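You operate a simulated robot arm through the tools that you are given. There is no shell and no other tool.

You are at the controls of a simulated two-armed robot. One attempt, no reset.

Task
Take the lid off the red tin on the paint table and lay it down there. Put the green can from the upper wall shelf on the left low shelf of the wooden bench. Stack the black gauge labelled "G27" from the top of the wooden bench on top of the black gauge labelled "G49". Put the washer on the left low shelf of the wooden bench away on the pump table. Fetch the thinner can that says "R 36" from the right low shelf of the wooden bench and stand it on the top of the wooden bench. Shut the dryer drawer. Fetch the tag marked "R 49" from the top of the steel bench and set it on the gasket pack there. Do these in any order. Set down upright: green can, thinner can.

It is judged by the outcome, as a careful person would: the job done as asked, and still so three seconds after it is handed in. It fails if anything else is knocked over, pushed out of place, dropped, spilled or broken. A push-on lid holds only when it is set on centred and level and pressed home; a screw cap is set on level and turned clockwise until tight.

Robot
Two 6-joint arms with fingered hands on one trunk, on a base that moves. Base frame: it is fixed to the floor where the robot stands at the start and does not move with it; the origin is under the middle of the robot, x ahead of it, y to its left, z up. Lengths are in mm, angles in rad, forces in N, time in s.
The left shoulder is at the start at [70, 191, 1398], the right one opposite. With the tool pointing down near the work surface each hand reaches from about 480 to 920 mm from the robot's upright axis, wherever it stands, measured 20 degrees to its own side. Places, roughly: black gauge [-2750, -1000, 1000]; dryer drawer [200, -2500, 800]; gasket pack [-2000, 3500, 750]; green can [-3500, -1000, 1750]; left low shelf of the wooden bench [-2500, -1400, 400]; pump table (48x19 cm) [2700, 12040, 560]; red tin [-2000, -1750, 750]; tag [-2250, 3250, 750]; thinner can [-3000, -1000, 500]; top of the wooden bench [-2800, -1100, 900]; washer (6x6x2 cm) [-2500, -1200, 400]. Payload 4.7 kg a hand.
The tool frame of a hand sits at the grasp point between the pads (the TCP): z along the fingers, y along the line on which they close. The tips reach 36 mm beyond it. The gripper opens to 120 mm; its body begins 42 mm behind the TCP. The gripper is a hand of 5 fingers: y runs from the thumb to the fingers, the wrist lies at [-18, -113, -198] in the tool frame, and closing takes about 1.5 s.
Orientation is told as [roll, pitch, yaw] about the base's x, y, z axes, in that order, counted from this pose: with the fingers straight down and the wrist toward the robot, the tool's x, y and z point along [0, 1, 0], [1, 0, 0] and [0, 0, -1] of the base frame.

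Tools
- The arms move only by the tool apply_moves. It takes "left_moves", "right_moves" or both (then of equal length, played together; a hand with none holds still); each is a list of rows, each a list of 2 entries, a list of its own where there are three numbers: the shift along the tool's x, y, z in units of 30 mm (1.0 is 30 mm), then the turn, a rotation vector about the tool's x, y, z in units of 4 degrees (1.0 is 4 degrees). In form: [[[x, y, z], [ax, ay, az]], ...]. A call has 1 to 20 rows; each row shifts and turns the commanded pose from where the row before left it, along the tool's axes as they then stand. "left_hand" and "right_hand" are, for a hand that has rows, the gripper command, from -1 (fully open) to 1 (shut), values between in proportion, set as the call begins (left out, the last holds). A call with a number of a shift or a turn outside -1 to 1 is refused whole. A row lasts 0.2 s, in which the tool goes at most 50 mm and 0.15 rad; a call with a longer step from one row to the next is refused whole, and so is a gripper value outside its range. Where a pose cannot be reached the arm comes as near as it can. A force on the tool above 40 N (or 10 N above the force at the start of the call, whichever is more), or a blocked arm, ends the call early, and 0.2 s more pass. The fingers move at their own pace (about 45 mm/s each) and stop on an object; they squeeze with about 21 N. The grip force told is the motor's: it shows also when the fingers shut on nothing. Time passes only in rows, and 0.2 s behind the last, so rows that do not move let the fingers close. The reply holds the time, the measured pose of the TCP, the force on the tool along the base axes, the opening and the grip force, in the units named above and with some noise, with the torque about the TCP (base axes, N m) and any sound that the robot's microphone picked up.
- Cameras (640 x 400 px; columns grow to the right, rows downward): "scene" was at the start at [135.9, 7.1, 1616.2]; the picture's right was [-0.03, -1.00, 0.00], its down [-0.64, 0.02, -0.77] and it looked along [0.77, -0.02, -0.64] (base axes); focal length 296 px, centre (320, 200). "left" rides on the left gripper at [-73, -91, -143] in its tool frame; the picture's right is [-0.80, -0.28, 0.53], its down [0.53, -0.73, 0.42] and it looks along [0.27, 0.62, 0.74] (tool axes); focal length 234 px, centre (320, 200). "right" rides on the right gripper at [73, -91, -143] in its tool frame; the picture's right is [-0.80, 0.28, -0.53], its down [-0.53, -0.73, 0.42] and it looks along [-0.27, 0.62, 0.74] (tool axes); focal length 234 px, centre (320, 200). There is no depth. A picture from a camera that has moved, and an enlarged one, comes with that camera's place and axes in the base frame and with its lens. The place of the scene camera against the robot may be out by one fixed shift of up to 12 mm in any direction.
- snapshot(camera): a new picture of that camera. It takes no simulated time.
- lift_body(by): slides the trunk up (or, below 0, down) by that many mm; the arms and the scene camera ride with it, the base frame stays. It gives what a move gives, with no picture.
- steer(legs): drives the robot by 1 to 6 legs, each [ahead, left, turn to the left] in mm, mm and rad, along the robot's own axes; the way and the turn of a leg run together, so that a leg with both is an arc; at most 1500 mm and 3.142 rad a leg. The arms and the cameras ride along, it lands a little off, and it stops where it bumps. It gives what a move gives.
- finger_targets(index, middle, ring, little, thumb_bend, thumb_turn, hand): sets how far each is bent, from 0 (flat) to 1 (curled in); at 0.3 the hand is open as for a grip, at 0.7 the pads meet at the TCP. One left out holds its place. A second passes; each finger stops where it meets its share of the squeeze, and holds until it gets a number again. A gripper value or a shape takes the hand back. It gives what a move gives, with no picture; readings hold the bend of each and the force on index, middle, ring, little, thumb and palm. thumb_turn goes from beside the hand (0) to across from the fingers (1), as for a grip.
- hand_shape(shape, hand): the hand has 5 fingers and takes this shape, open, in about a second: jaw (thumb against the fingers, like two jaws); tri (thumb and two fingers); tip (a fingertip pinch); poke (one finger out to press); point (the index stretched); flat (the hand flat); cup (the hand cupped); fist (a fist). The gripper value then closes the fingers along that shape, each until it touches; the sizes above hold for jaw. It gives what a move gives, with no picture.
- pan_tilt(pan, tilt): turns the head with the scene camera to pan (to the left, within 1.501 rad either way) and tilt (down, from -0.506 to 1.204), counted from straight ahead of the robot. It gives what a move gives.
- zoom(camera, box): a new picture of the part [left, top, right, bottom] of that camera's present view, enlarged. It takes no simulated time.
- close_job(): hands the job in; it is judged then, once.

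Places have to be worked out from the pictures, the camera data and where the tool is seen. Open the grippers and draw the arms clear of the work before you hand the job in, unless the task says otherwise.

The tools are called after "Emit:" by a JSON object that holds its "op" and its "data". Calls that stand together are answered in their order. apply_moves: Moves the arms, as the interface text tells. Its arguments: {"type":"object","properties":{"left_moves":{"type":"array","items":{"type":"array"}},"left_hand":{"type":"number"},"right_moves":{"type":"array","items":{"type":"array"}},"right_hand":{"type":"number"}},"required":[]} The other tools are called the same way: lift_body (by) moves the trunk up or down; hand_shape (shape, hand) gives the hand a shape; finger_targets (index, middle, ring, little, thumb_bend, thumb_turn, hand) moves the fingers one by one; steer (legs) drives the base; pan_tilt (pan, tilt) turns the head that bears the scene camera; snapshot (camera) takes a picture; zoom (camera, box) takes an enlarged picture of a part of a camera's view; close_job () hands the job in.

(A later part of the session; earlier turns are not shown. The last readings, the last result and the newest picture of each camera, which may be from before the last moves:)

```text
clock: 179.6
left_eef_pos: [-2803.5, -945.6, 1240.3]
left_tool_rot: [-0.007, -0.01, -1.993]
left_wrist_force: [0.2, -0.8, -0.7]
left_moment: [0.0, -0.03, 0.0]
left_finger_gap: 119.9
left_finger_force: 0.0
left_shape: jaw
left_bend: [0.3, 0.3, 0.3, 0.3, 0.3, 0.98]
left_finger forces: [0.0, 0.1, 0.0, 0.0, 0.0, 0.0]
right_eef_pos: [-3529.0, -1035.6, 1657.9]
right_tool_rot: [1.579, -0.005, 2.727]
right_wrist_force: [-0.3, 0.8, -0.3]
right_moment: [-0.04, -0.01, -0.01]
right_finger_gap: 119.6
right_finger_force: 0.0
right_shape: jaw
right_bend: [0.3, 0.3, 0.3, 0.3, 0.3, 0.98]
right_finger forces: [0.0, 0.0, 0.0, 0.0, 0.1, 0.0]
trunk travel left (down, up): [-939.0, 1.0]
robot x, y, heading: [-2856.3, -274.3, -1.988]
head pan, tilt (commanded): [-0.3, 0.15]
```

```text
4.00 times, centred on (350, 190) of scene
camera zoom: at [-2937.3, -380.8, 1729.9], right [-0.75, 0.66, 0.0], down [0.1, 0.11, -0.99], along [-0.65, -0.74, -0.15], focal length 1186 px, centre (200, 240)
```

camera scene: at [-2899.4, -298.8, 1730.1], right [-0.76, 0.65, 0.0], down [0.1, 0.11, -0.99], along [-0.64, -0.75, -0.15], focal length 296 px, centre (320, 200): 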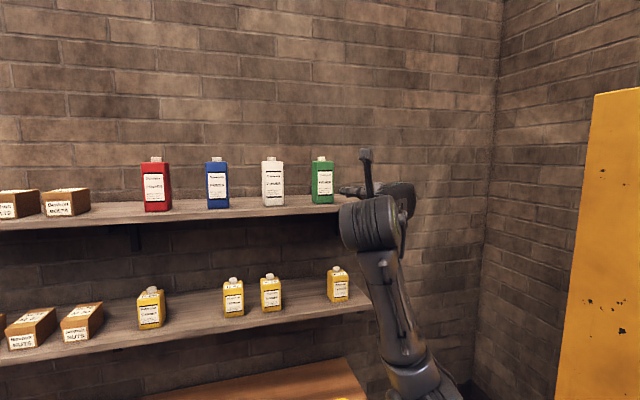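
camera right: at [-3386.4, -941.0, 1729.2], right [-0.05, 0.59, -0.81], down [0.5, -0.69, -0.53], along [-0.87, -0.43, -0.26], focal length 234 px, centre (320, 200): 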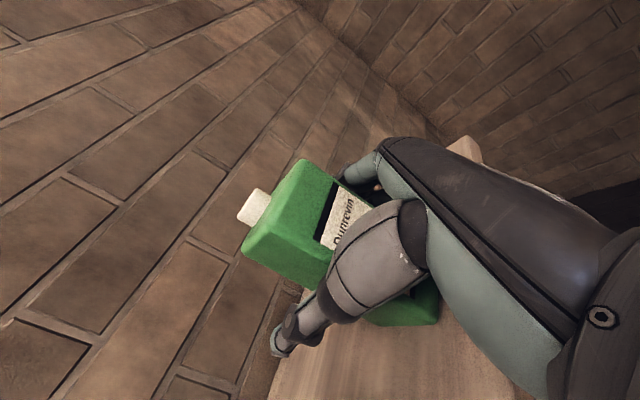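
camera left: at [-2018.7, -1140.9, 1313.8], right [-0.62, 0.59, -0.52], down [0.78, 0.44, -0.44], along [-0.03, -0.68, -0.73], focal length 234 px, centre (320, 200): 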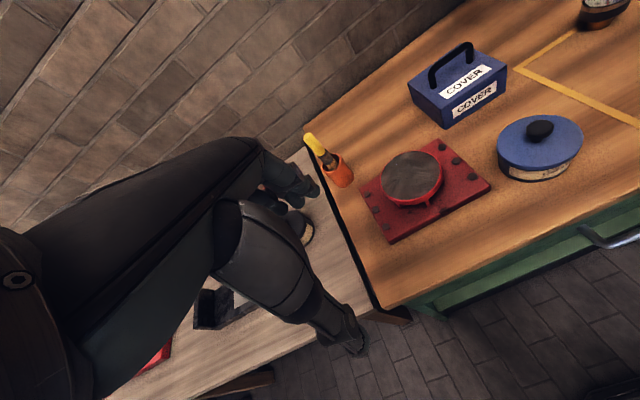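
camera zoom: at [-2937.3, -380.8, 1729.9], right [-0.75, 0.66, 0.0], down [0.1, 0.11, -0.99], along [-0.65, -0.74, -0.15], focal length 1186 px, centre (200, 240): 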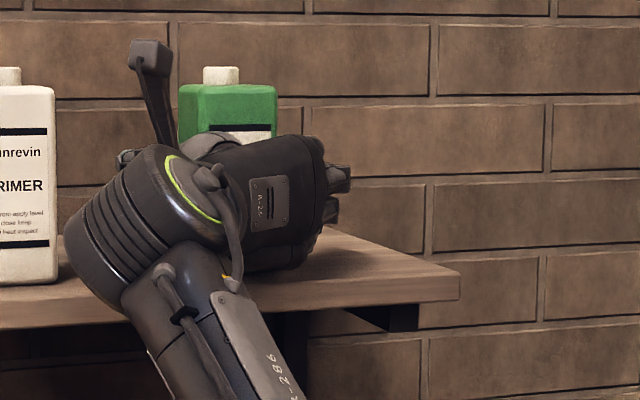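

The can is well inside the hand. I close it.

Emit:
{"op": "apply_moves", "data": {"right_moves": [[[0, 0, 0], [0, 0, 0]], [[0, 0, 0], [0, 0, 0]], [[0, 0, 0], [0, 0, 0]], [[0, 0, 0], [0, 0, 0]], [[0, 0, 0], [0, 0, 0]], [[0, 0, 0], [0, 0, 0]], [[0, 0, 0], [0, 0, 0]]], "right_hand": 1}}

Emit:
{"op": "snapshot", "data": {"camera": "right"}}

Emit:
{"op": "zoom", "data": {"camera": "scene", "box": [280, 140, 420, 240]}}

```text
clock: 181.2
left_eef_pos: [-2804.1, -946.1, 1240.0]
left_tool_rot: [-0.008, -0.009, -1.994]
left_wrist_force: [0.3, 0.2, 0.3]
left_moment: [-0.01, 0.01, 0.01]
left_finger_gap: 119.6
left_finger_force: 0.1
left_shape: jaw
left_bend: [0.3, 0.3, 0.3, 0.3, 0.3, 0.98]
left_finger forces: [0.0, 0.0, 0.0, 0.1, 0.0, 0.0]
right_eef_pos: [-3528.9, -1035.2, 1658.5]
right_tool_rot: [1.577, -0.005, 2.726]
right_wrist_force: [0.1, -1.5, 1.5]
right_moment: [0.06, 0.12, 0.04]
right_finger_gap: 52.7
right_finger_force: 21.2
right_shape: jaw
right_bend: [0.74, 0.51, 0.47, 0.46, 0.7, 1.0]
right_finger forces: [9.2, 4.7, 2.4, 1.4, 18.6, 0.0]
trunk travel left (down, up): [-939.0, 1.0]
robot x, y, heading: [-2858.0, -276.4, -1.989]
head pan, tilt (commanded): [-0.3, 0.15]
```

```text
taken
camera right: at [-3386.1, -941.1, 1729.2], right [-0.05, 0.59, -0.81], down [0.5, -0.68, -0.53], along [-0.87, -0.43, -0.26], focal length 234 px, centre (320, 200)
```

right: 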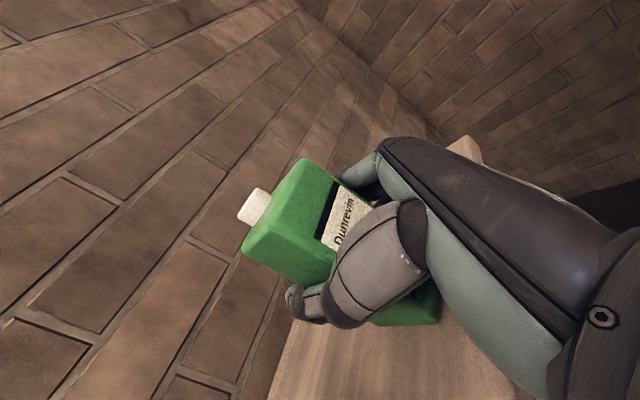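

```text
4.00 times, centred on (350, 190) of scene
camera zoom: at [-2937.2, -381.0, 1729.9], right [-0.75, 0.66, 0.0], down [0.1, 0.11, -0.99], along [-0.65, -0.74, -0.15], focal length 1186 px, centre (200, 240)
```

zoom: 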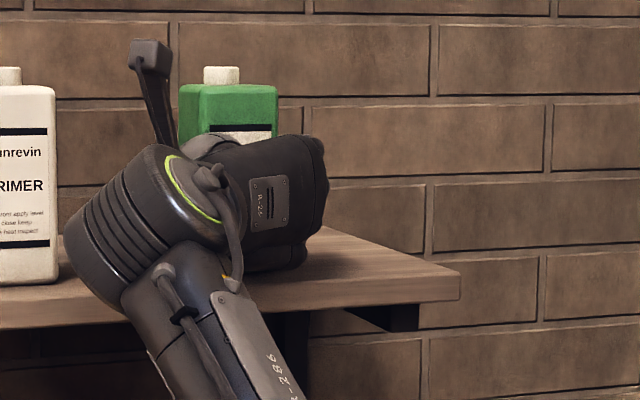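

Firm grip (52.7 mm). I lift 35 mm and draw straight back from the shelf.

Emit:
{"op": "apply_moves", "data": {"right_moves": [[[0.3, 0, 0], [0, 0, 0]], [[0.5, 0, 0], [0, 0, 0]], [[0.5, 0, 0], [0, 0, 0]]]}}

Emit:
{"op": "snapshot", "data": {"camera": "right"}}

Emit:
{"op": "zoom", "data": {"camera": "scene", "box": [280, 140, 420, 240]}}

```text
clock: 182.0
left_eef_pos: [-2804.5, -946.0, 1239.4]
left_tool_rot: [-0.009, -0.008, -1.994]
left_wrist_force: [0.0, 0.4, -0.2]
left_moment: [0.01, 0.01, 0.02]
left_finger_gap: 119.6
left_finger_force: 0.0
left_shape: jaw
left_bend: [0.3, 0.3, 0.3, 0.3, 0.3, 0.98]
left_finger forces: [0.0, 0.0, 0.0, 0.0, 0.0, 0.0]
right_eef_pos: [-3528.6, -1035.6, 1697.4]
right_tool_rot: [1.575, -0.005, 2.727]
right_wrist_force: [0.1, 0.1, -4.2]
right_moment: [-0.04, 0.05, -0.02]
right_finger_gap: 48.1
right_finger_force: 21.2
right_shape: jaw
right_bend: [0.75, 0.53, 0.46, 0.47, 0.73, 1.0]
right_finger forces: [10.4, 2.0, 2.2, 2.1, 18.0, 0.0]
trunk travel left (down, up): [-939.0, 1.0]
robot x, y, heading: [-2857.0, -271.3, -1.986]
head pan, tilt (commanded): [-0.3, 0.15]
```

```text
taken
camera right: at [-3385.5, -940.6, 1768.4], right [-0.05, 0.59, -0.81], down [0.5, -0.68, -0.53], along [-0.87, -0.43, -0.26], focal length 234 px, centre (320, 200)
```

right: 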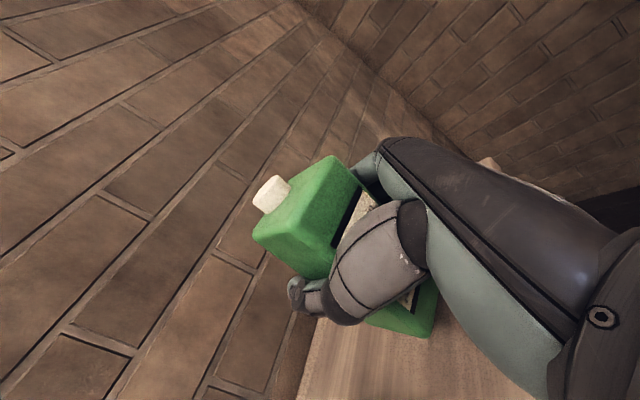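

```text
4.00 times, centred on (350, 190) of scene
camera zoom: at [-2937.0, -380.7, 1729.9], right [-0.75, 0.66, 0.0], down [0.1, 0.11, -0.99], along [-0.65, -0.74, -0.15], focal length 1186 px, centre (200, 240)
```

zoom: 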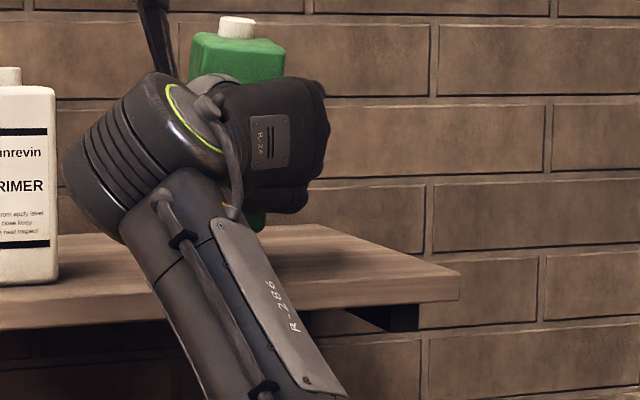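

The gap changed to 48 mm and the can seems to have tilted in the grip. I look closely before moving on.

Emit:
{"op": "zoom", "data": {"camera": "scene", "box": [310, 130, 370, 200]}}

Emit:
{"op": "zoom", "data": {"camera": "right", "box": [230, 140, 450, 360]}}

Emit:
{"op": "snapshot", "data": {"camera": "left"}}

```text
5.71 times, centred on (340, 165) of scene
camera zoom: at [-2937.0, -380.7, 1729.9], right [-0.75, 0.66, 0.0], down [0.1, 0.11, -0.99], along [-0.65, -0.74, -0.15], focal length 1694 px, centre (206, 400)
```

zoom: 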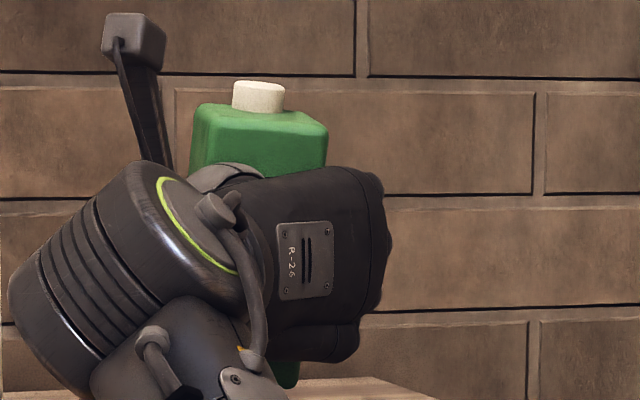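

```text
1.82 times, centred on (340, 250) of right
camera zoom: at [-3385.5, -940.6, 1768.4], right [-0.05, 0.59, -0.81], down [0.5, -0.68, -0.53], along [-0.87, -0.43, -0.26], focal length 426 px, centre (284, 109)
```

zoom: 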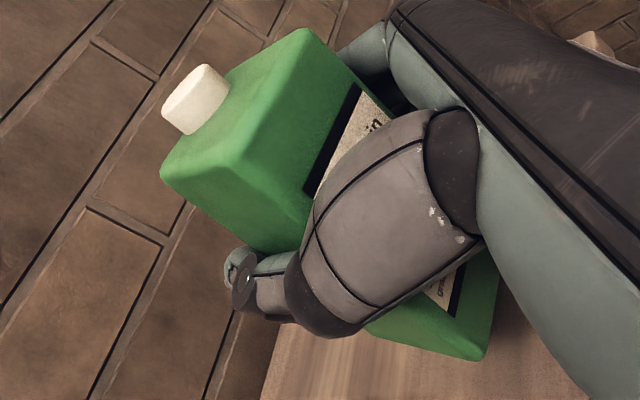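

```text
taken
camera left: at [-2830.5, -831.2, 1383.7], right [-0.62, 0.58, -0.52], down [0.78, 0.45, -0.44], along [-0.02, -0.68, -0.73], focal length 234 px, centre (320, 200)
```

left: 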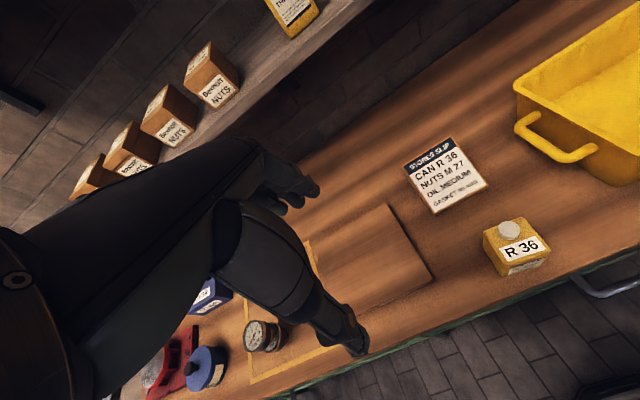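

The can has swung about 20° in pitch in the grip (top leaning toward me) but hangs stably and clear of the shelf. I pull it straight back slowly, watching that it stays held.

Emit:
{"op": "apply_moves", "data": {"right_moves": [[[0, 0, -0.3], [0, 0, 0]], [[0, 0, -0.5], [0, 0, 0]], [[0, 0, -0.6], [0, 0, 0]], [[0, 0, -0.6], [0, 0, 0]], [[0, 0, -0.6], [0, 0, 0]], [[0, 0, -0.6], [0, 0, 0]], [[0, 0, -0.6], [0, 0, 0]], [[0, 0, -0.6], [0, 0, 0]], [[0, 0, -0.6], [0, 0, 0]], [[0, 0, -0.6], [0, 0, 0]], [[0, 0, -0.6], [0, 0, 0]], [[0, 0, -0.6], [0, 0, 0]], [[0, 0, -0.6], [0, 0, 0]], [[0, 0, -0.3], [0, 0, 0]]]}}

Emit:
{"op": "zoom", "data": {"camera": "right", "box": [230, 140, 450, 360]}}

Emit:
{"op": "snapshot", "data": {"camera": "scene"}}

```text
clock: 185.0
left_eef_pos: [-2804.1, -945.0, 1239.8]
left_tool_rot: [-0.007, -0.009, -1.992]
left_wrist_force: [-0.3, 1.2, -0.4]
left_moment: [-0.03, -0.02, 0.01]
left_finger_gap: 119.7
left_finger_force: 0.0
left_shape: jaw
left_bend: [0.3, 0.3, 0.3, 0.3, 0.3, 0.98]
left_finger forces: [0.0, 0.0, 0.1, 0.0, 0.1, 0.1]
right_eef_pos: [-3435.8, -822.2, 1695.1]
right_tool_rot: [1.574, -0.006, 2.728]
right_wrist_force: [0.5, -0.2, -4.8]
right_moment: [-0.03, 0.0, -0.02]
right_finger_gap: 48.2
right_finger_force: 20.2
right_shape: jaw
right_bend: [0.75, 0.54, 0.47, 0.47, 0.73, 1.0]
right_finger forces: [10.7, 2.0, 2.4, 2.2, 17.7, 0.0]
trunk travel left (down, up): [-939.0, 1.0]
robot x, y, heading: [-2855.5, -273.1, -1.986]
head pan, tilt (commanded): [-0.3, 0.15]
```

```text
1.82 times, centred on (340, 250) of right
camera zoom: at [-3292.7, -728.0, 1765.5], right [-0.05, 0.59, -0.81], down [0.5, -0.68, -0.53], along [-0.87, -0.43, -0.26], focal length 426 px, centre (284, 109)
```

zoom: 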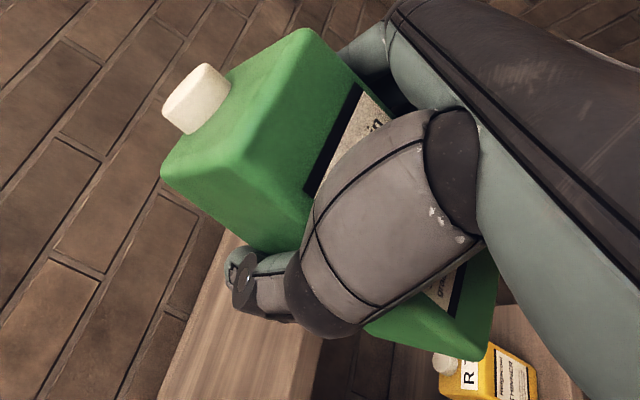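

```text
taken
camera scene: at [-2937.5, -380.8, 1729.9], right [-0.75, 0.66, 0.0], down [0.1, 0.11, -0.99], along [-0.65, -0.74, -0.15], focal length 296 px, centre (320, 200)
```

scene: 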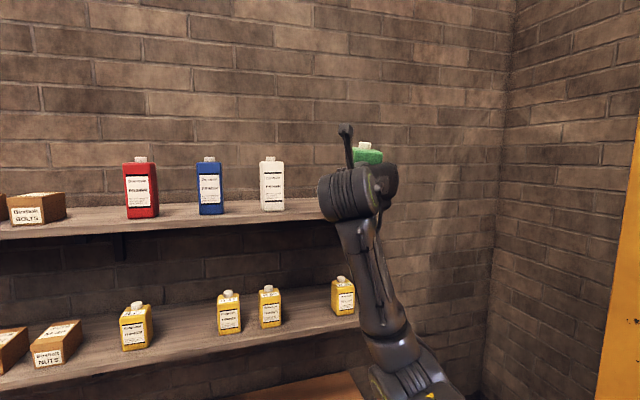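

The can is steady. I back 520 mm away from the bench and lower the arm to its earlier height.

Emit:
{"op": "steer", "data": {"legs": [[-520, 0, 0]]}}

Emit:
{"op": "apply_moves", "data": {"right_moves": [[[-0.5, 0, 0], [0, 0, 0]], [[-0.8, 0, 0], [0, 0, 0]], [[-0.9, 0, 0], [0, 0, 0]], [[-0.9, 0, 0], [0, 0, 0]], [[-0.9, 0, 0], [0, 0, 0]], [[-0.9, 0, 0], [0, 0, 0]], [[-0.9, 0, 0], [0, 0, 0]], [[-0.9, 0, 0], [0, 0, 0]], [[-0.9, 0, 0], [0, 0, 0]], [[-0.9, 0, 0], [0, 0, 0]], [[-0.9, 0, 0], [0, 0, 0]], [[-0.9, 0, 0], [0, 0, 0]], [[-0.9, 0, 0], [0, 0, 0]], [[-0.9, 0, 0], [0, 0, 0]], [[-0.9, 0, 0], [0, 0, 0]], [[-0.9, 0, 0], [0, 0, 0]], [[-0.9, 0, 0], [0, 0, 0]], [[-0.9, 0, 0], [0, 0, 0]], [[-0.5, 0, 0], [0, 0, 0]]]}}

Emit:
{"op": "pan_tilt", "data": {"pan": 0.0, "tilt": 0.5}}

Emit:
{"op": "snapshot", "data": {"camera": "scene"}}

Emit:
{"op": "zoom", "data": {"camera": "right", "box": [230, 140, 450, 360]}}

```text
clock: 188.0
left_eef_pos: [-2591.7, -465.2, 1237.9]
left_tool_rot: [-0.007, -0.007, -1.995]
left_wrist_force: [-0.7, -0.4, -0.4]
left_moment: [-0.01, 0.0, 0.0]
left_finger_gap: 119.8
left_finger_force: 0.2
left_shape: jaw
left_bend: [0.3, 0.3, 0.3, 0.3, 0.3, 0.98]
left_finger forces: [0.1, 0.0, 0.0, 0.0, 0.0, 0.0]
right_eef_pos: [-3223.2, -343.5, 1693.8]
right_tool_rot: [1.574, -0.005, 2.727]
right_wrist_force: [0.3, -1.1, -4.6]
right_moment: [-0.07, 0.05, -0.04]
right_finger_gap: 48.0
right_finger_force: 21.0
right_shape: jaw
right_bend: [0.75, 0.54, 0.47, 0.47, 0.73, 1.0]
right_finger forces: [10.8, 2.0, 2.5, 2.2, 17.7, 0.1]
trunk travel left (down, up): [-939.0, 1.0]
robot x, y, heading: [-2642.2, 206.5, -1.984]
head pan, tilt (commanded): [-0.3, 0.15]
```

```text
clock: 192.0
left_eef_pos: [-2591.5, -463.5, 1240.3]
left_tool_rot: [-0.007, -0.009, -1.994]
left_wrist_force: [0.6, -0.1, 0.0]
left_moment: [0.02, 0.01, -0.02]
left_finger_gap: 119.8
left_finger_force: 0.1
left_shape: jaw
left_bend: [0.3, 0.3, 0.3, 0.3, 0.3, 0.98]
left_finger forces: [0.1, 0.1, 0.0, 0.0, 0.0, 0.1]
right_eef_pos: [-3225.4, -343.2, 1208.5]
right_tool_rot: [1.576, -0.006, 2.729]
right_wrist_force: [0.1, 0.3, -4.1]
right_moment: [-0.03, 0.04, 0.01]
right_finger_gap: 48.1
right_finger_force: 20.5
right_shape: jaw
right_bend: [0.75, 0.54, 0.47, 0.47, 0.73, 1.0]
right_finger forces: [10.6, 1.9, 2.4, 2.2, 17.5, 0.0]
trunk travel left (down, up): [-939.0, 1.0]
robot x, y, heading: [-2640.4, 206.7, -1.986]
head pan, tilt (commanded): [-0.3, 0.15]
```

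```text
clock: 192.9
left_eef_pos: [-2590.9, -465.5, 1239.8]
left_tool_rot: [-0.007, -0.009, -1.994]
left_wrist_force: [0.3, -0.4, -0.2]
left_moment: [-0.03, -0.03, 0.04]
left_finger_gap: 119.9
left_finger_force: 0.0
left_shape: jaw
left_bend: [0.3, 0.3, 0.3, 0.3, 0.3, 0.98]
left_finger forces: [0.0, 0.1, 0.1, 0.0, 0.0, 0.0]
right_eef_pos: [-3224.9, -343.0, 1208.0]
right_tool_rot: [1.577, -0.006, 2.727]
right_wrist_force: [0.1, 1.4, -4.4]
right_moment: [-0.02, 0.01, 0.05]
right_finger_gap: 47.8
right_finger_force: 21.3
right_shape: jaw
right_bend: [0.75, 0.54, 0.47, 0.47, 0.73, 1.0]
right_finger forces: [10.6, 1.9, 2.5, 2.2, 17.5, 0.0]
trunk travel left (down, up): [-939.0, 1.0]
robot x, y, heading: [-2643.4, 205.1, -1.987]
head pan, tilt (commanded): [0.0, 0.499]
```

```text
taken
camera scene: at [-2700.0, 87.2, 1697.6], right [-0.91, 0.41, 0.0], down [0.19, 0.44, -0.88], along [-0.36, -0.8, -0.48], focal length 296 px, centre (320, 200)
```

scene: 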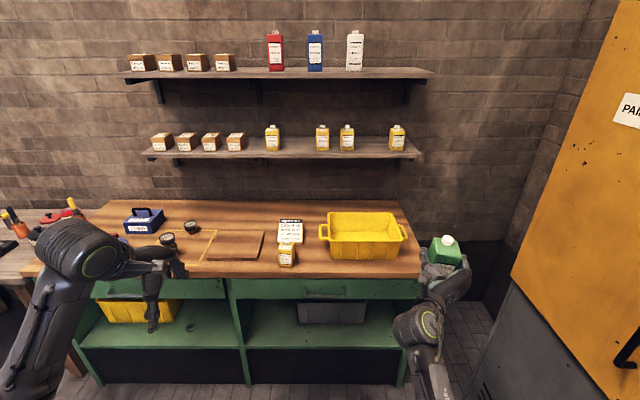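

```text
1.82 times, centred on (340, 250) of right
camera zoom: at [-3082.5, -248.3, 1279.2], right [-0.05, 0.59, -0.81], down [0.5, -0.68, -0.53], along [-0.87, -0.43, -0.26], focal length 426 px, centre (284, 109)
```

zoom: 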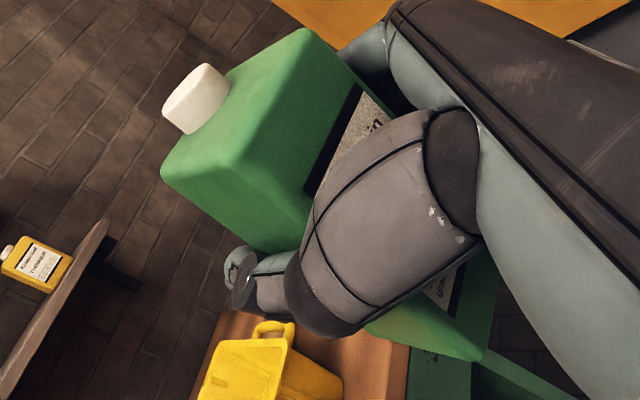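

The hold has not changed (48 mm, steady). The can leans about 20° toward me and a little right in the grip; I will correct that at set-down. I lower the trunk 728 mm to the low-shelf height.

Emit:
{"op": "lift_body", "data": {"by": -400}}

Emit:
{"op": "lift_body", "data": {"by": -320}}

Emit:
{"op": "steer", "data": {"legs": [[0, 820, 0], [200, 0, 0]]}}

Emit:
{"op": "snapshot", "data": {"camera": "scene"}}

Emit:
{"op": "zoom", "data": {"camera": "right", "box": [230, 140, 450, 360]}}

```text
clock: 196.7
left_eef_pos: [-2591.1, -465.1, 840.8]
left_tool_rot: [-0.007, -0.009, -1.995]
left_wrist_force: [0.0, -0.2, 0.1]
left_moment: [-0.02, 0.0, 0.01]
left_finger_gap: 120.0
left_finger_force: 0.1
left_shape: jaw
left_bend: [0.3, 0.3, 0.3, 0.3, 0.3, 0.98]
left_finger forces: [0.0, 0.1, 0.1, 0.0, 0.0, 0.0]
right_eef_pos: [-3226.9, -343.5, 808.1]
right_tool_rot: [1.576, -0.006, 2.727]
right_wrist_force: [0.8, 0.1, -5.1]
right_moment: [0.0, 0.03, 0.0]
right_finger_gap: 48.0
right_finger_force: 21.2
right_shape: jaw
right_bend: [0.75, 0.54, 0.47, 0.47, 0.73, 1.0]
right_finger forces: [10.9, 1.9, 2.3, 2.2, 17.4, 0.0]
trunk travel left (down, up): [-539.0, 401.0]
robot x, y, heading: [-2644.9, 207.1, -1.988]
head pan, tilt (commanded): [0.0, 0.499]
```

```text
clock: 199.9
left_eef_pos: [-2590.9, -464.4, 520.1]
left_tool_rot: [-0.008, -0.01, -1.994]
left_wrist_force: [0.2, -0.5, 0.0]
left_moment: [0.01, 0.03, -0.02]
left_finger_gap: 119.9
left_finger_force: 0.0
left_shape: jaw
left_bend: [0.3, 0.3, 0.3, 0.3, 0.3, 0.98]
left_finger forces: [0.0, 0.0, 0.0, 0.1, 0.0, 0.0]
right_eef_pos: [-3224.4, -343.7, 489.2]
right_tool_rot: [1.575, -0.005, 2.729]
right_wrist_force: [0.7, -0.1, -3.8]
right_moment: [-0.03, 0.05, 0.01]
right_finger_gap: 47.7
right_finger_force: 20.8
right_shape: jaw
right_bend: [0.75, 0.54, 0.47, 0.47, 0.73, 1.0]
right_finger forces: [10.8, 1.9, 2.4, 2.1, 17.5, 0.1]
trunk travel left (down, up): [-219.0, 721.0]
robot x, y, heading: [-2638.0, 208.0, -1.987]
head pan, tilt (commanded): [0.0, 0.499]
```

```text
clock: 205.4
left_eef_pos: [-1931.7, -983.2, 519.6]
left_tool_rot: [-0.007, -0.008, -2.004]
left_wrist_force: [0.2, 0.8, 0.6]
left_moment: [0.0, 0.0, 0.01]
left_finger_gap: 119.8
left_finger_force: 0.0
left_shape: jaw
left_bend: [0.3, 0.3, 0.3, 0.3, 0.3, 0.98]
left_finger forces: [0.0, 0.0, 0.1, 0.1, 0.0, 0.0]
right_eef_pos: [-2563.3, -855.5, 487.0]
right_tool_rot: [1.576, -0.006, 2.718]
right_wrist_force: [-0.2, -0.5, -4.4]
right_moment: [-0.07, 0.01, 0.04]
right_finger_gap: 47.8
right_finger_force: 20.8
right_shape: jaw
right_bend: [0.75, 0.54, 0.47, 0.47, 0.73, 1.0]
right_finger forces: [10.9, 1.8, 2.4, 2.2, 17.5, 0.0]
trunk travel left (down, up): [-219.0, 721.0]
robot x, y, heading: [-1976.5, -307.8, -1.991]
head pan, tilt (commanded): [0.0, 0.499]
```

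```text
taken
camera scene: at [-2035.4, -430.5, 977.4], right [-0.91, 0.41, 0.0], down [0.2, 0.44, -0.88], along [-0.36, -0.8, -0.48], focal length 296 px, centre (320, 200)
```

scene: 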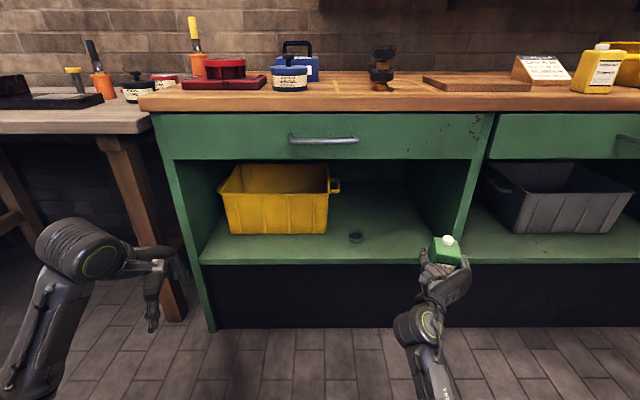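

```text
1.82 times, centred on (340, 250) of right
camera zoom: at [-2421.1, -762.2, 558.9], right [-0.04, 0.59, -0.81], down [0.49, -0.69, -0.53], along [-0.87, -0.42, -0.26], focal length 426 px, centre (284, 109)
```

zoom: 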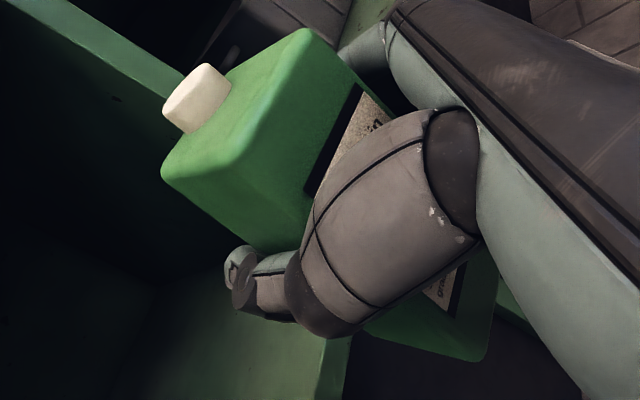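

I now pitch the hand down 20° and roll it 7° so that the can stands upright, and check by the cameras.

Emit:
{"op": "apply_moves", "data": {"right_moves": [[[0, 0, 0], [0, -0.7, -0.25]], [[0, 0, 0], [0, -0.7, -0.25]], [[0, 0, 0], [0, -0.7, -0.25]], [[0, 0, 0], [0, -0.7, -0.25]], [[0, 0, 0], [0, -0.7, -0.25]], [[0, 0, 0], [0, -0.7, -0.25]], [[0, 0, 0], [0, -0.7, -0.25]]]}}

Emit:
{"op": "zoom", "data": {"camera": "scene", "box": [380, 210, 510, 320]}}

Emit:
{"op": "zoom", "data": {"camera": "right", "box": [230, 140, 450, 360]}}

```text
clock: 207.1
left_eef_pos: [-1932.1, -984.2, 520.7]
left_tool_rot: [-0.007, -0.008, -2.003]
left_wrist_force: [0.1, -0.1, 0.4]
left_moment: [0.01, -0.01, -0.02]
left_finger_gap: 120.0
left_finger_force: 0.1
left_shape: jaw
left_bend: [0.3, 0.3, 0.3, 0.3, 0.3, 0.98]
left_finger forces: [0.0, 0.1, 0.0, 0.0, 0.1, 0.0]
right_eef_pos: [-2563.6, -855.7, 487.7]
right_tool_rot: [1.229, -0.126, 2.74]
right_wrist_force: [0.4, 0.4, -4.7]
right_moment: [-0.05, 0.04, 0.02]
right_finger_gap: 47.9
right_finger_force: 20.6
right_shape: jaw
right_bend: [0.75, 0.54, 0.47, 0.47, 0.73, 1.0]
right_finger forces: [10.9, 1.9, 2.6, 2.0, 17.8, 0.0]
trunk travel left (down, up): [-219.0, 721.0]
robot x, y, heading: [-1977.0, -310.3, -1.993]
head pan, tilt (commanded): [0.0, 0.499]
```

```text
3.64 times, centred on (445, 265) of scene
camera zoom: at [-2035.3, -430.4, 977.5], right [-0.91, 0.41, 0.0], down [0.2, 0.44, -0.88], along [-0.36, -0.8, -0.48], focal length 1078 px, centre (-134, -36)
```

zoom: 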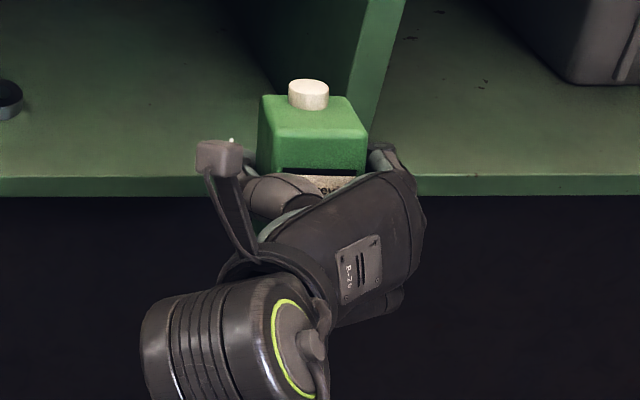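

```text
1.82 times, centred on (340, 250) of right
camera zoom: at [-2423.5, -795.0, 591.2], right [-0.02, 0.84, -0.54], down [0.51, -0.46, -0.73], along [-0.86, -0.29, -0.42], focal length 426 px, centre (284, 109)
```

zoom: 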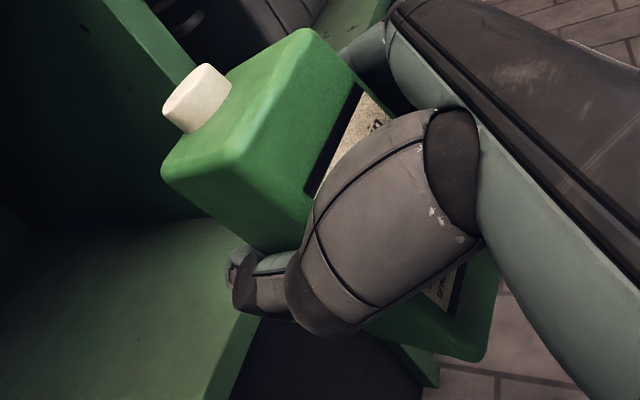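

Now the can hangs upright (top edge level, proportions right). I drive it in: 225 mm ahead, 15 mm left.

Emit:
{"op": "steer", "data": {"legs": [[225, 15, 0.006]]}}

Emit:
{"op": "snapshot", "data": {"camera": "scene"}}

Emit:
{"op": "zoom", "data": {"camera": "scene", "box": [380, 180, 540, 310]}}

Emit:
{"op": "snapshot", "data": {"camera": "right"}}

```text
clock: 208.8
left_eef_pos: [-2007.5, -1193.1, 520.1]
left_tool_rot: [-0.006, -0.008, -2.001]
left_wrist_force: [0.4, 6.2, 0.6]
left_moment: [0.07, -0.01, 0.33]
left_finger_gap: 119.7
left_finger_force: 0.0
left_shape: jaw
left_bend: [0.3, 0.3, 0.3, 0.33, 0.3, 0.98]
left_finger forces: [0.0, 0.0, 0.1, 6.4, 0.0, 0.0]
right_eef_pos: [-2641.3, -1067.3, 488.9]
right_tool_rot: [1.231, -0.125, 2.742]
right_wrist_force: [-0.2, -1.0, -3.4]
right_moment: [-0.04, 0.03, 0.01]
right_finger_gap: 47.8
right_finger_force: 20.9
right_shape: jaw
right_bend: [0.75, 0.54, 0.47, 0.47, 0.73, 1.0]
right_finger forces: [10.9, 2.0, 2.5, 2.0, 17.9, 0.1]
trunk travel left (down, up): [-219.0, 721.0]
robot x, y, heading: [-2053.6, -518.7, -2.002]
head pan, tilt (commanded): [0.0, 0.499]
```

```text
taken
camera scene: at [-2113.4, -639.8, 977.6], right [-0.91, 0.41, 0.0], down [0.2, 0.44, -0.88], along [-0.36, -0.8, -0.48], focal length 296 px, centre (320, 200)
```

scene: 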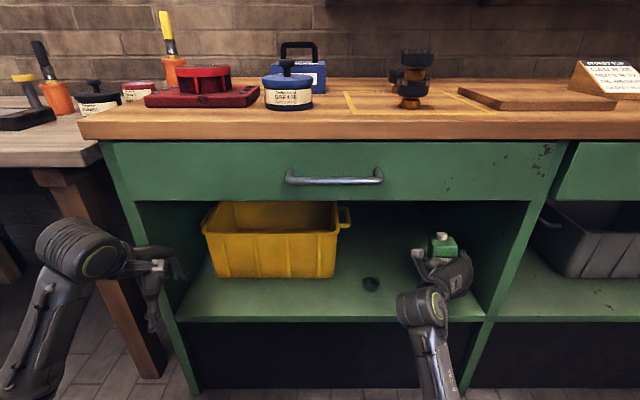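

```text
3.08 times, centred on (460, 245) of scene
camera zoom: at [-2113.4, -639.8, 977.6], right [-0.91, 0.41, 0.0], down [0.2, 0.44, -0.88], along [-0.36, -0.8, -0.48], focal length 912 px, centre (-111, 62)
```

zoom: 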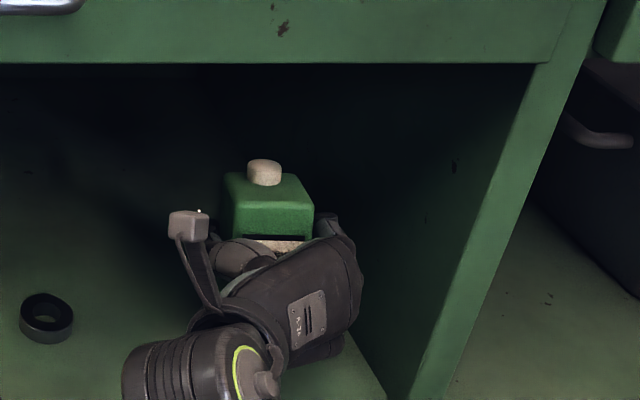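

```text
taken
camera right: at [-2500.2, -1005.9, 591.5], right [-0.03, 0.84, -0.54], down [0.51, -0.46, -0.73], along [-0.86, -0.3, -0.41], focal length 234 px, centre (320, 200)
```

right: 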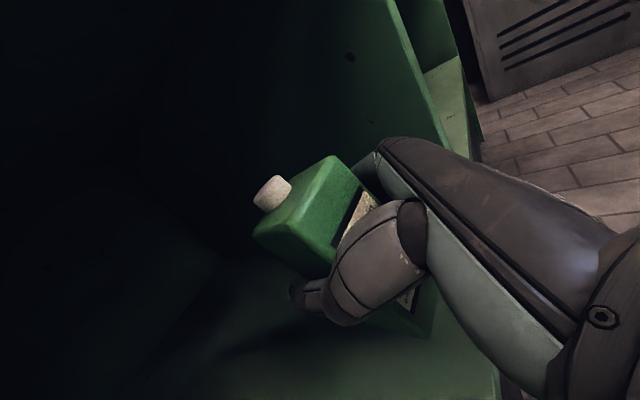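

The left hand's little finger touches the bench's side post lightly (6 N). I draw the left hand back and up first.

Emit:
{"op": "apply_moves", "data": {"left_moves": [[[0, -0.6, 0], [0, 0, 0]], [[0, -0.6, 0], [0, 0, 0]], [[0, -0.6, 0.3], [0, 0, 0]]]}}

Emit:
{"op": "zoom", "data": {"camera": "scene", "box": [40, 120, 260, 320]}}

```text
clock: 209.6
left_eef_pos: [-1978.5, -1150.3, 505.2]
left_tool_rot: [-0.011, -0.009, -2.003]
left_wrist_force: [0.4, 0.2, 0.9]
left_moment: [-0.03, 0.02, -0.03]
left_finger_gap: 119.7
left_finger_force: 0.0
left_shape: jaw
left_bend: [0.3, 0.3, 0.3, 0.3, 0.3, 0.98]
left_finger forces: [0.0, 0.1, 0.0, 0.0, 0.0, 0.0]
left hand out of reach, approached as far as the arm can: row 1, 2
right_eef_pos: [-2641.3, -1067.0, 487.3]
right_tool_rot: [1.232, -0.126, 2.742]
right_wrist_force: [0.3, 0.2, -4.3]
right_moment: [-0.04, 0.04, 0.0]
right_finger_gap: 47.9
right_finger_force: 20.8
right_shape: jaw
right_bend: [0.75, 0.54, 0.47, 0.47, 0.73, 1.0]
right_finger forces: [10.9, 1.9, 2.5, 2.0, 17.9, 0.0]
trunk travel left (down, up): [-219.0, 721.0]
robot x, y, heading: [-2056.6, -520.3, -1.991]
head pan, tilt (commanded): [0.0, 0.499]
```

```text
2.00 times, centred on (150, 220) of scene
camera zoom: at [-2113.5, -640.1, 977.5], right [-0.91, 0.41, 0.0], down [0.2, 0.44, -0.88], along [-0.36, -0.8, -0.48], focal length 593 px, centre (660, 160)
```

zoom: 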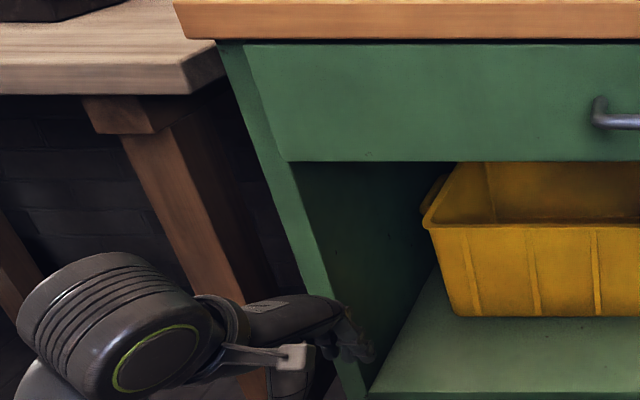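

Left hand clear again. The can is at the chosen place; I lower it 25 mm along the world vertical, then in small steps.

Emit:
{"op": "apply_moves", "data": {"right_moves": [[[-0.37, -0.046, 0.137], [0, 0, 0]], [[-0.37, -0.046, 0.137], [0, 0, 0]]]}}

Emit:
{"op": "apply_moves", "data": {"right_moves": [[[-0.14, -0.017, 0.051], [0, 0, 0]], [[-0.09, -0.011, 0.034], [0, 0, 0]]]}}

Emit:
{"op": "zoom", "data": {"camera": "scene", "box": [380, 180, 540, 310]}}

```text
clock: 210.2
left_eef_pos: [-1978.6, -1149.8, 504.5]
left_tool_rot: [-0.007, -0.009, -2.001]
left_wrist_force: [-0.6, -0.7, -0.2]
left_moment: [0.0, -0.01, 0.0]
left_finger_gap: 119.9
left_finger_force: 0.0
left_shape: jaw
left_bend: [0.3, 0.3, 0.3, 0.3, 0.3, 0.98]
left_finger forces: [0.0, 0.1, 0.0, 0.0, 0.0, 0.1]
right_eef_pos: [-2641.9, -1065.8, 463.8]
right_tool_rot: [1.233, -0.125, 2.741]
right_wrist_force: [-0.6, 0.6, -4.4]
right_moment: [-0.08, 0.02, -0.03]
right_finger_gap: 47.8
right_finger_force: 21.0
right_shape: jaw
right_bend: [0.75, 0.54, 0.47, 0.47, 0.73, 1.0]
right_finger forces: [10.9, 1.9, 2.5, 2.1, 17.9, 0.0]
trunk travel left (down, up): [-219.0, 721.0]
robot x, y, heading: [-2053.5, -522.0, -1.998]
head pan, tilt (commanded): [0.0, 0.499]
```

```text
clock: 210.8
left_eef_pos: [-1978.3, -1149.4, 505.0]
left_tool_rot: [-0.009, -0.009, -2.002]
left_wrist_force: [-1.4, 0.3, 0.3]
left_moment: [0.01, 0.0, 0.01]
left_finger_gap: 119.8
left_finger_force: 0.1
left_shape: jaw
left_bend: [0.3, 0.3, 0.3, 0.3, 0.3, 0.98]
left_finger forces: [0.1, 0.0, 0.1, 0.0, 0.0, 0.0]
right_eef_pos: [-2641.9, -1066.2, 455.4]
right_tool_rot: [1.231, -0.125, 2.742]
right_wrist_force: [1.1, 0.5, -4.4]
right_moment: [-0.06, 0.02, 0.01]
right_finger_gap: 47.8
right_finger_force: 20.9
right_shape: jaw
right_bend: [0.75, 0.54, 0.47, 0.47, 0.73, 1.0]
right_finger forces: [10.9, 1.9, 2.4, 2.0, 17.9, 0.0]
trunk travel left (down, up): [-219.0, 721.0]
robot x, y, heading: [-2057.1, -520.1, -1.993]
head pan, tilt (commanded): [0.0, 0.499]
```

```text
3.08 times, centred on (460, 245) of scene
camera zoom: at [-2113.5, -640.1, 977.5], right [-0.91, 0.41, 0.0], down [0.2, 0.44, -0.88], along [-0.36, -0.8, -0.48], focal length 912 px, centre (-111, 62)
```

zoom: 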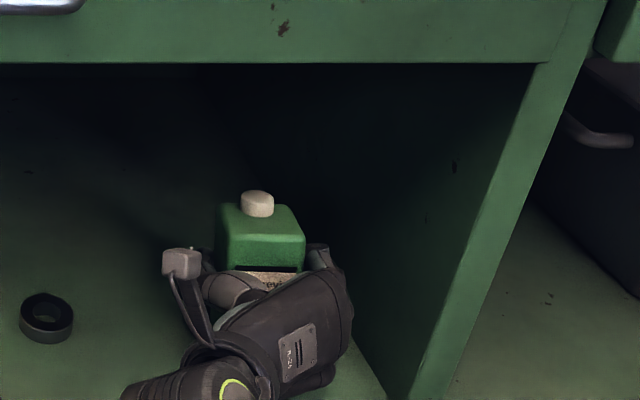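

Still free. I continue down in 2–3 mm steps, checking the load each time.

Emit:
{"op": "apply_moves", "data": {"right_moves": [[[-0.08, -0.01, 0.029], [0, 0, 0]], [[-0.08, -0.01, 0.029], [0, 0, 0]]]}}

Emit:
{"op": "apply_moves", "data": {"right_moves": [[[-0.07, -0.009, 0.026], [0, 0, 0]]]}}

```text
clock: 211.3
left_eef_pos: [-1978.0, -1149.7, 505.0]
left_tool_rot: [-0.009, -0.009, -2.003]
left_wrist_force: [0.1, 0.4, -0.6]
left_moment: [-0.01, 0.01, -0.01]
left_finger_gap: 119.6
left_finger_force: 0.1
left_shape: jaw
left_bend: [0.3, 0.3, 0.3, 0.3, 0.3, 0.98]
left_finger forces: [0.0, 0.0, 0.0, 0.0, 0.0, 0.0]
right_eef_pos: [-2642.2, -1067.2, 451.1]
right_tool_rot: [1.231, -0.125, 2.742]
right_wrist_force: [-0.1, -1.0, -3.9]
right_moment: [-0.06, 0.03, -0.02]
right_finger_gap: 47.7
right_finger_force: 21.6
right_shape: jaw
right_bend: [0.75, 0.54, 0.47, 0.47, 0.73, 1.0]
right_finger forces: [10.9, 1.9, 2.6, 1.9, 18.0, 0.0]
trunk travel left (down, up): [-219.0, 721.0]
robot x, y, heading: [-2055.6, -519.0, -1.995]
head pan, tilt (commanded): [0.0, 0.499]
```

```text
clock: 211.8
left_eef_pos: [-1980.4, -1150.0, 506.1]
left_tool_rot: [-0.01, -0.01, -2.001]
left_wrist_force: [0.5, -0.3, 0.2]
left_moment: [-0.01, 0.0, 0.03]
left_finger_gap: 119.7
left_finger_force: 0.0
left_shape: jaw
left_bend: [0.3, 0.3, 0.3, 0.3, 0.3, 0.98]
left_finger forces: [0.0, 0.0, 0.0, 0.0, 0.0, 0.0]
right_eef_pos: [-2643.1, -1065.6, 449.1]
right_tool_rot: [1.231, -0.126, 2.743]
right_wrist_force: [-0.4, -0.2, -5.4]
right_moment: [-0.05, 0.05, -0.01]
right_finger_gap: 48.0
right_finger_force: 20.9
right_shape: jaw
right_bend: [0.75, 0.54, 0.47, 0.47, 0.73, 1.0]
right_finger forces: [10.9, 1.9, 2.5, 2.0, 17.9, 0.0]
trunk travel left (down, up): [-219.0, 721.0]
robot x, y, heading: [-2050.8, -520.5, -1.999]
head pan, tilt (commanded): [0.0, 0.499]
```

Still −4 to −5 N. Further down.

Emit:
{"op": "apply_moves", "data": {"right_moves": [[[-0.08, -0.01, 0.029], [0, 0, 0]]]}}

Emit:
{"op": "apply_moves", "data": {"right_moves": [[[-0.08, -0.01, 0.029], [0, 0, 0]]]}}

Emit:
{"op": "zoom", "data": {"camera": "scene", "box": [380, 180, 540, 310]}}

```text
clock: 212.2
left_eef_pos: [-1977.9, -1150.5, 505.3]
left_tool_rot: [-0.01, -0.009, -2.003]
left_wrist_force: [0.4, 0.2, -0.2]
left_moment: [-0.05, -0.01, -0.01]
left_finger_gap: 119.7
left_finger_force: 0.1
left_shape: jaw
left_bend: [0.3, 0.3, 0.3, 0.3, 0.3, 0.98]
left_finger forces: [0.0, 0.0, 0.0, 0.0, 0.1, 0.1]
right_eef_pos: [-2642.3, -1067.3, 446.1]
right_tool_rot: [1.232, -0.125, 2.742]
right_wrist_force: [-0.1, -0.7, -5.1]
right_moment: [-0.05, 0.05, 0.01]
right_finger_gap: 48.0
right_finger_force: 21.2
right_shape: jaw
right_bend: [0.75, 0.54, 0.47, 0.47, 0.73, 1.0]
right_finger forces: [11.0, 2.0, 2.5, 2.0, 17.9, 0.0]
trunk travel left (down, up): [-219.0, 721.0]
robot x, y, heading: [-2057.9, -519.5, -1.996]
head pan, tilt (commanded): [0.0, 0.499]
```

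```text
clock: 212.6
left_eef_pos: [-1978.4, -1149.7, 505.0]
left_tool_rot: [-0.009, -0.01, -2.002]
left_wrist_force: [-0.2, 0.4, -0.2]
left_moment: [-0.01, 0.02, 0.01]
left_finger_gap: 119.7
left_finger_force: 0.0
left_shape: jaw
left_bend: [0.3, 0.3, 0.3, 0.3, 0.3, 0.98]
left_finger forces: [0.0, 0.0, 0.1, 0.0, 0.0, 0.0]
right_eef_pos: [-2641.6, -1067.5, 445.5]
right_tool_rot: [1.234, -0.125, 2.742]
right_wrist_force: [-1.7, 1.8, 3.4]
right_moment: [-0.07, 0.01, -0.01]
right_finger_gap: 47.7
right_finger_force: 21.0
right_shape: jaw
right_bend: [0.75, 0.54, 0.47, 0.46, 0.73, 1.0]
right_finger forces: [12.2, 1.9, 2.4, 1.9, 17.0, 0.0]
trunk travel left (down, up): [-219.0, 721.0]
robot x, y, heading: [-2052.0, -518.4, -1.993]
head pan, tilt (commanded): [0.0, 0.499]
```

```text
3.08 times, centred on (460, 245) of scene
camera zoom: at [-2113.0, -639.5, 977.8], right [-0.91, 0.41, 0.0], down [0.2, 0.44, -0.88], along [-0.36, -0.8, -0.48], focal length 912 px, centre (-111, 62)
```

zoom: 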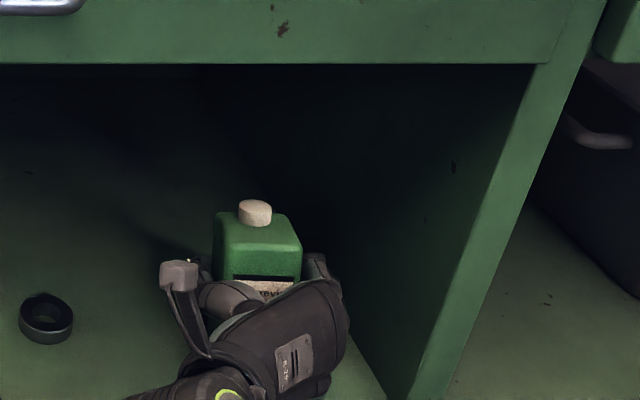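

Contact (+3.4 N). I press 2 mm more so the base seats flat.

Emit:
{"op": "apply_moves", "data": {"right_moves": [[[-0.06, -0.007, 0.022], [0, 0, 0]], [[0, 0, 0], [0, 0, 0]]]}}

Emit:
{"op": "zoom", "data": {"camera": "scene", "box": [420, 220, 500, 290]}}

Emit:
{"op": "snapshot", "data": {"camera": "right"}}

```text
clock: 213.2
left_eef_pos: [-1979.1, -1149.6, 505.6]
left_tool_rot: [-0.011, -0.011, -2.003]
left_wrist_force: [0.2, 0.2, -0.1]
left_moment: [0.01, -0.01, 0.03]
left_finger_gap: 120.0
left_finger_force: 0.1
left_shape: jaw
left_bend: [0.3, 0.3, 0.3, 0.3, 0.3, 0.98]
left_finger forces: [0.0, 0.0, 0.0, 0.1, 0.1, 0.0]
right_eef_pos: [-2642.4, -1067.3, 443.9]
right_tool_rot: [1.235, -0.126, 2.741]
right_wrist_force: [-4.1, 3.1, 8.4]
right_moment: [0.02, 0.13, 0.0]
right_finger_gap: 47.6
right_finger_force: 21.1
right_shape: jaw
right_bend: [0.75, 0.54, 0.47, 0.46, 0.74, 0.99]
right_finger forces: [13.2, 2.4, 2.8, 2.2, 15.1, 0.0]
trunk travel left (down, up): [-219.0, 721.0]
robot x, y, heading: [-2054.4, -520.0, -1.99]
head pan, tilt (commanded): [0.0, 0.499]
```

```text
5.71 times, centred on (460, 255) of scene
camera zoom: at [-2112.7, -638.9, 977.8], right [-0.91, 0.41, 0.0], down [0.2, 0.44, -0.88], along [-0.36, -0.8, -0.48], focal length 1694 px, centre (-480, -114)
```

zoom: 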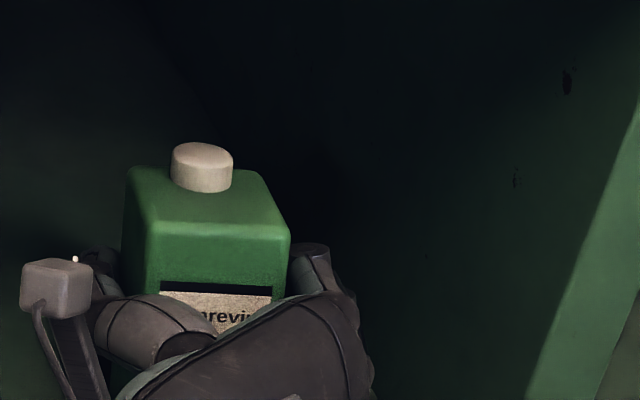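

```text
taken
camera right: at [-2500.7, -1006.2, 547.1], right [-0.03, 0.84, -0.55], down [0.51, -0.46, -0.73], along [-0.86, -0.3, -0.41], focal length 234 px, centre (320, 200)
```

right: 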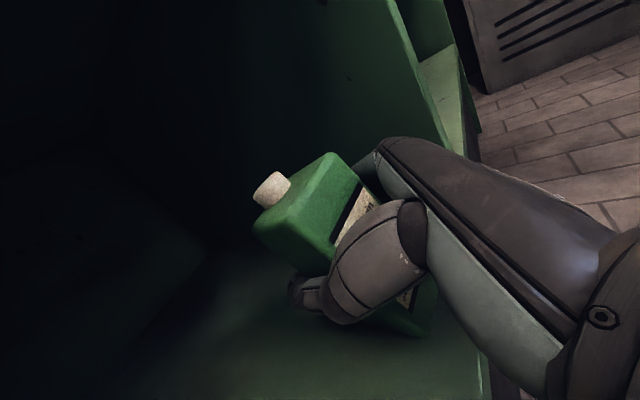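

The can sits upright on the shelf. I open the hand.

Emit:
{"op": "apply_moves", "data": {"right_moves": [[[0, 0, 0], [0, 0, 0]], [[0, 0, 0], [0, 0, 0]], [[0, 0, 0], [0, 0, 0]], [[0, 0, 0], [0, 0, 0]], [[0, 0, 0], [0, 0, 0]]], "right_hand": -0.8}}

Emit:
{"op": "zoom", "data": {"camera": "scene", "box": [420, 220, 500, 290]}}

Emit:
{"op": "snapshot", "data": {"camera": "right"}}

```text
clock: 214.3
left_eef_pos: [-1978.6, -1148.6, 505.6]
left_tool_rot: [-0.008, -0.007, -2.002]
left_wrist_force: [-0.7, 0.3, 0.0]
left_moment: [-0.02, 0.0, 0.03]
left_finger_gap: 119.8
left_finger_force: 0.0
left_shape: jaw
left_bend: [0.3, 0.3, 0.3, 0.3, 0.3, 0.98]
left_finger forces: [0.0, 0.0, 0.1, 0.0, 0.0, 0.0]
right_eef_pos: [-2641.5, -1067.9, 442.0]
right_tool_rot: [1.23, -0.127, 2.741]
right_wrist_force: [-0.3, 1.0, -0.6]
right_moment: [-0.04, 0.01, 0.01]
right_finger_gap: 107.7
right_finger_force: 0.0
right_shape: jaw
right_bend: [0.27, 0.32, 0.31, 0.31, 0.41, 0.98]
right_finger forces: [0.7, 0.1, 0.0, 0.0, 0.1, 0.0]
trunk travel left (down, up): [-219.0, 721.0]
robot x, y, heading: [-2057.6, -520.7, -1.993]
head pan, tilt (commanded): [0.0, 0.499]
```

```text
5.71 times, centred on (460, 255) of scene
camera zoom: at [-2113.1, -639.8, 977.6], right [-0.91, 0.41, 0.0], down [0.2, 0.44, -0.88], along [-0.36, -0.8, -0.48], focal length 1694 px, centre (-480, -114)
```

zoom: 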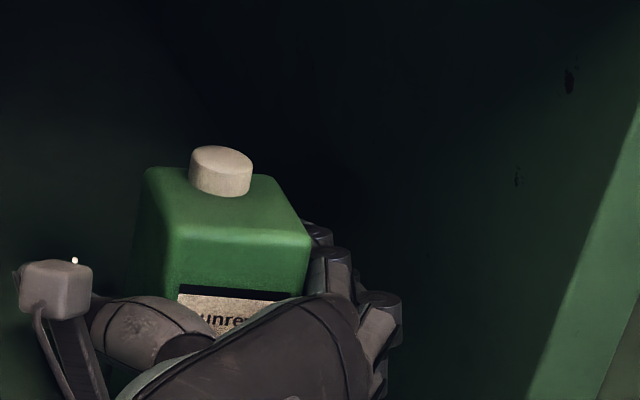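

```text
taken
camera right: at [-2500.7, -1006.9, 545.6], right [-0.03, 0.84, -0.54], down [0.51, -0.46, -0.73], along [-0.86, -0.3, -0.41], focal length 234 px, centre (320, 200)
```

right: 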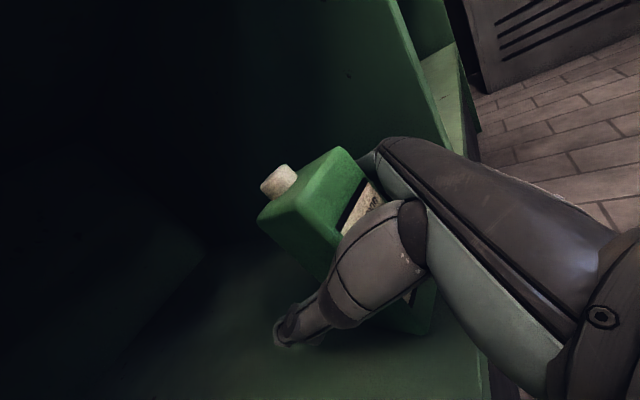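

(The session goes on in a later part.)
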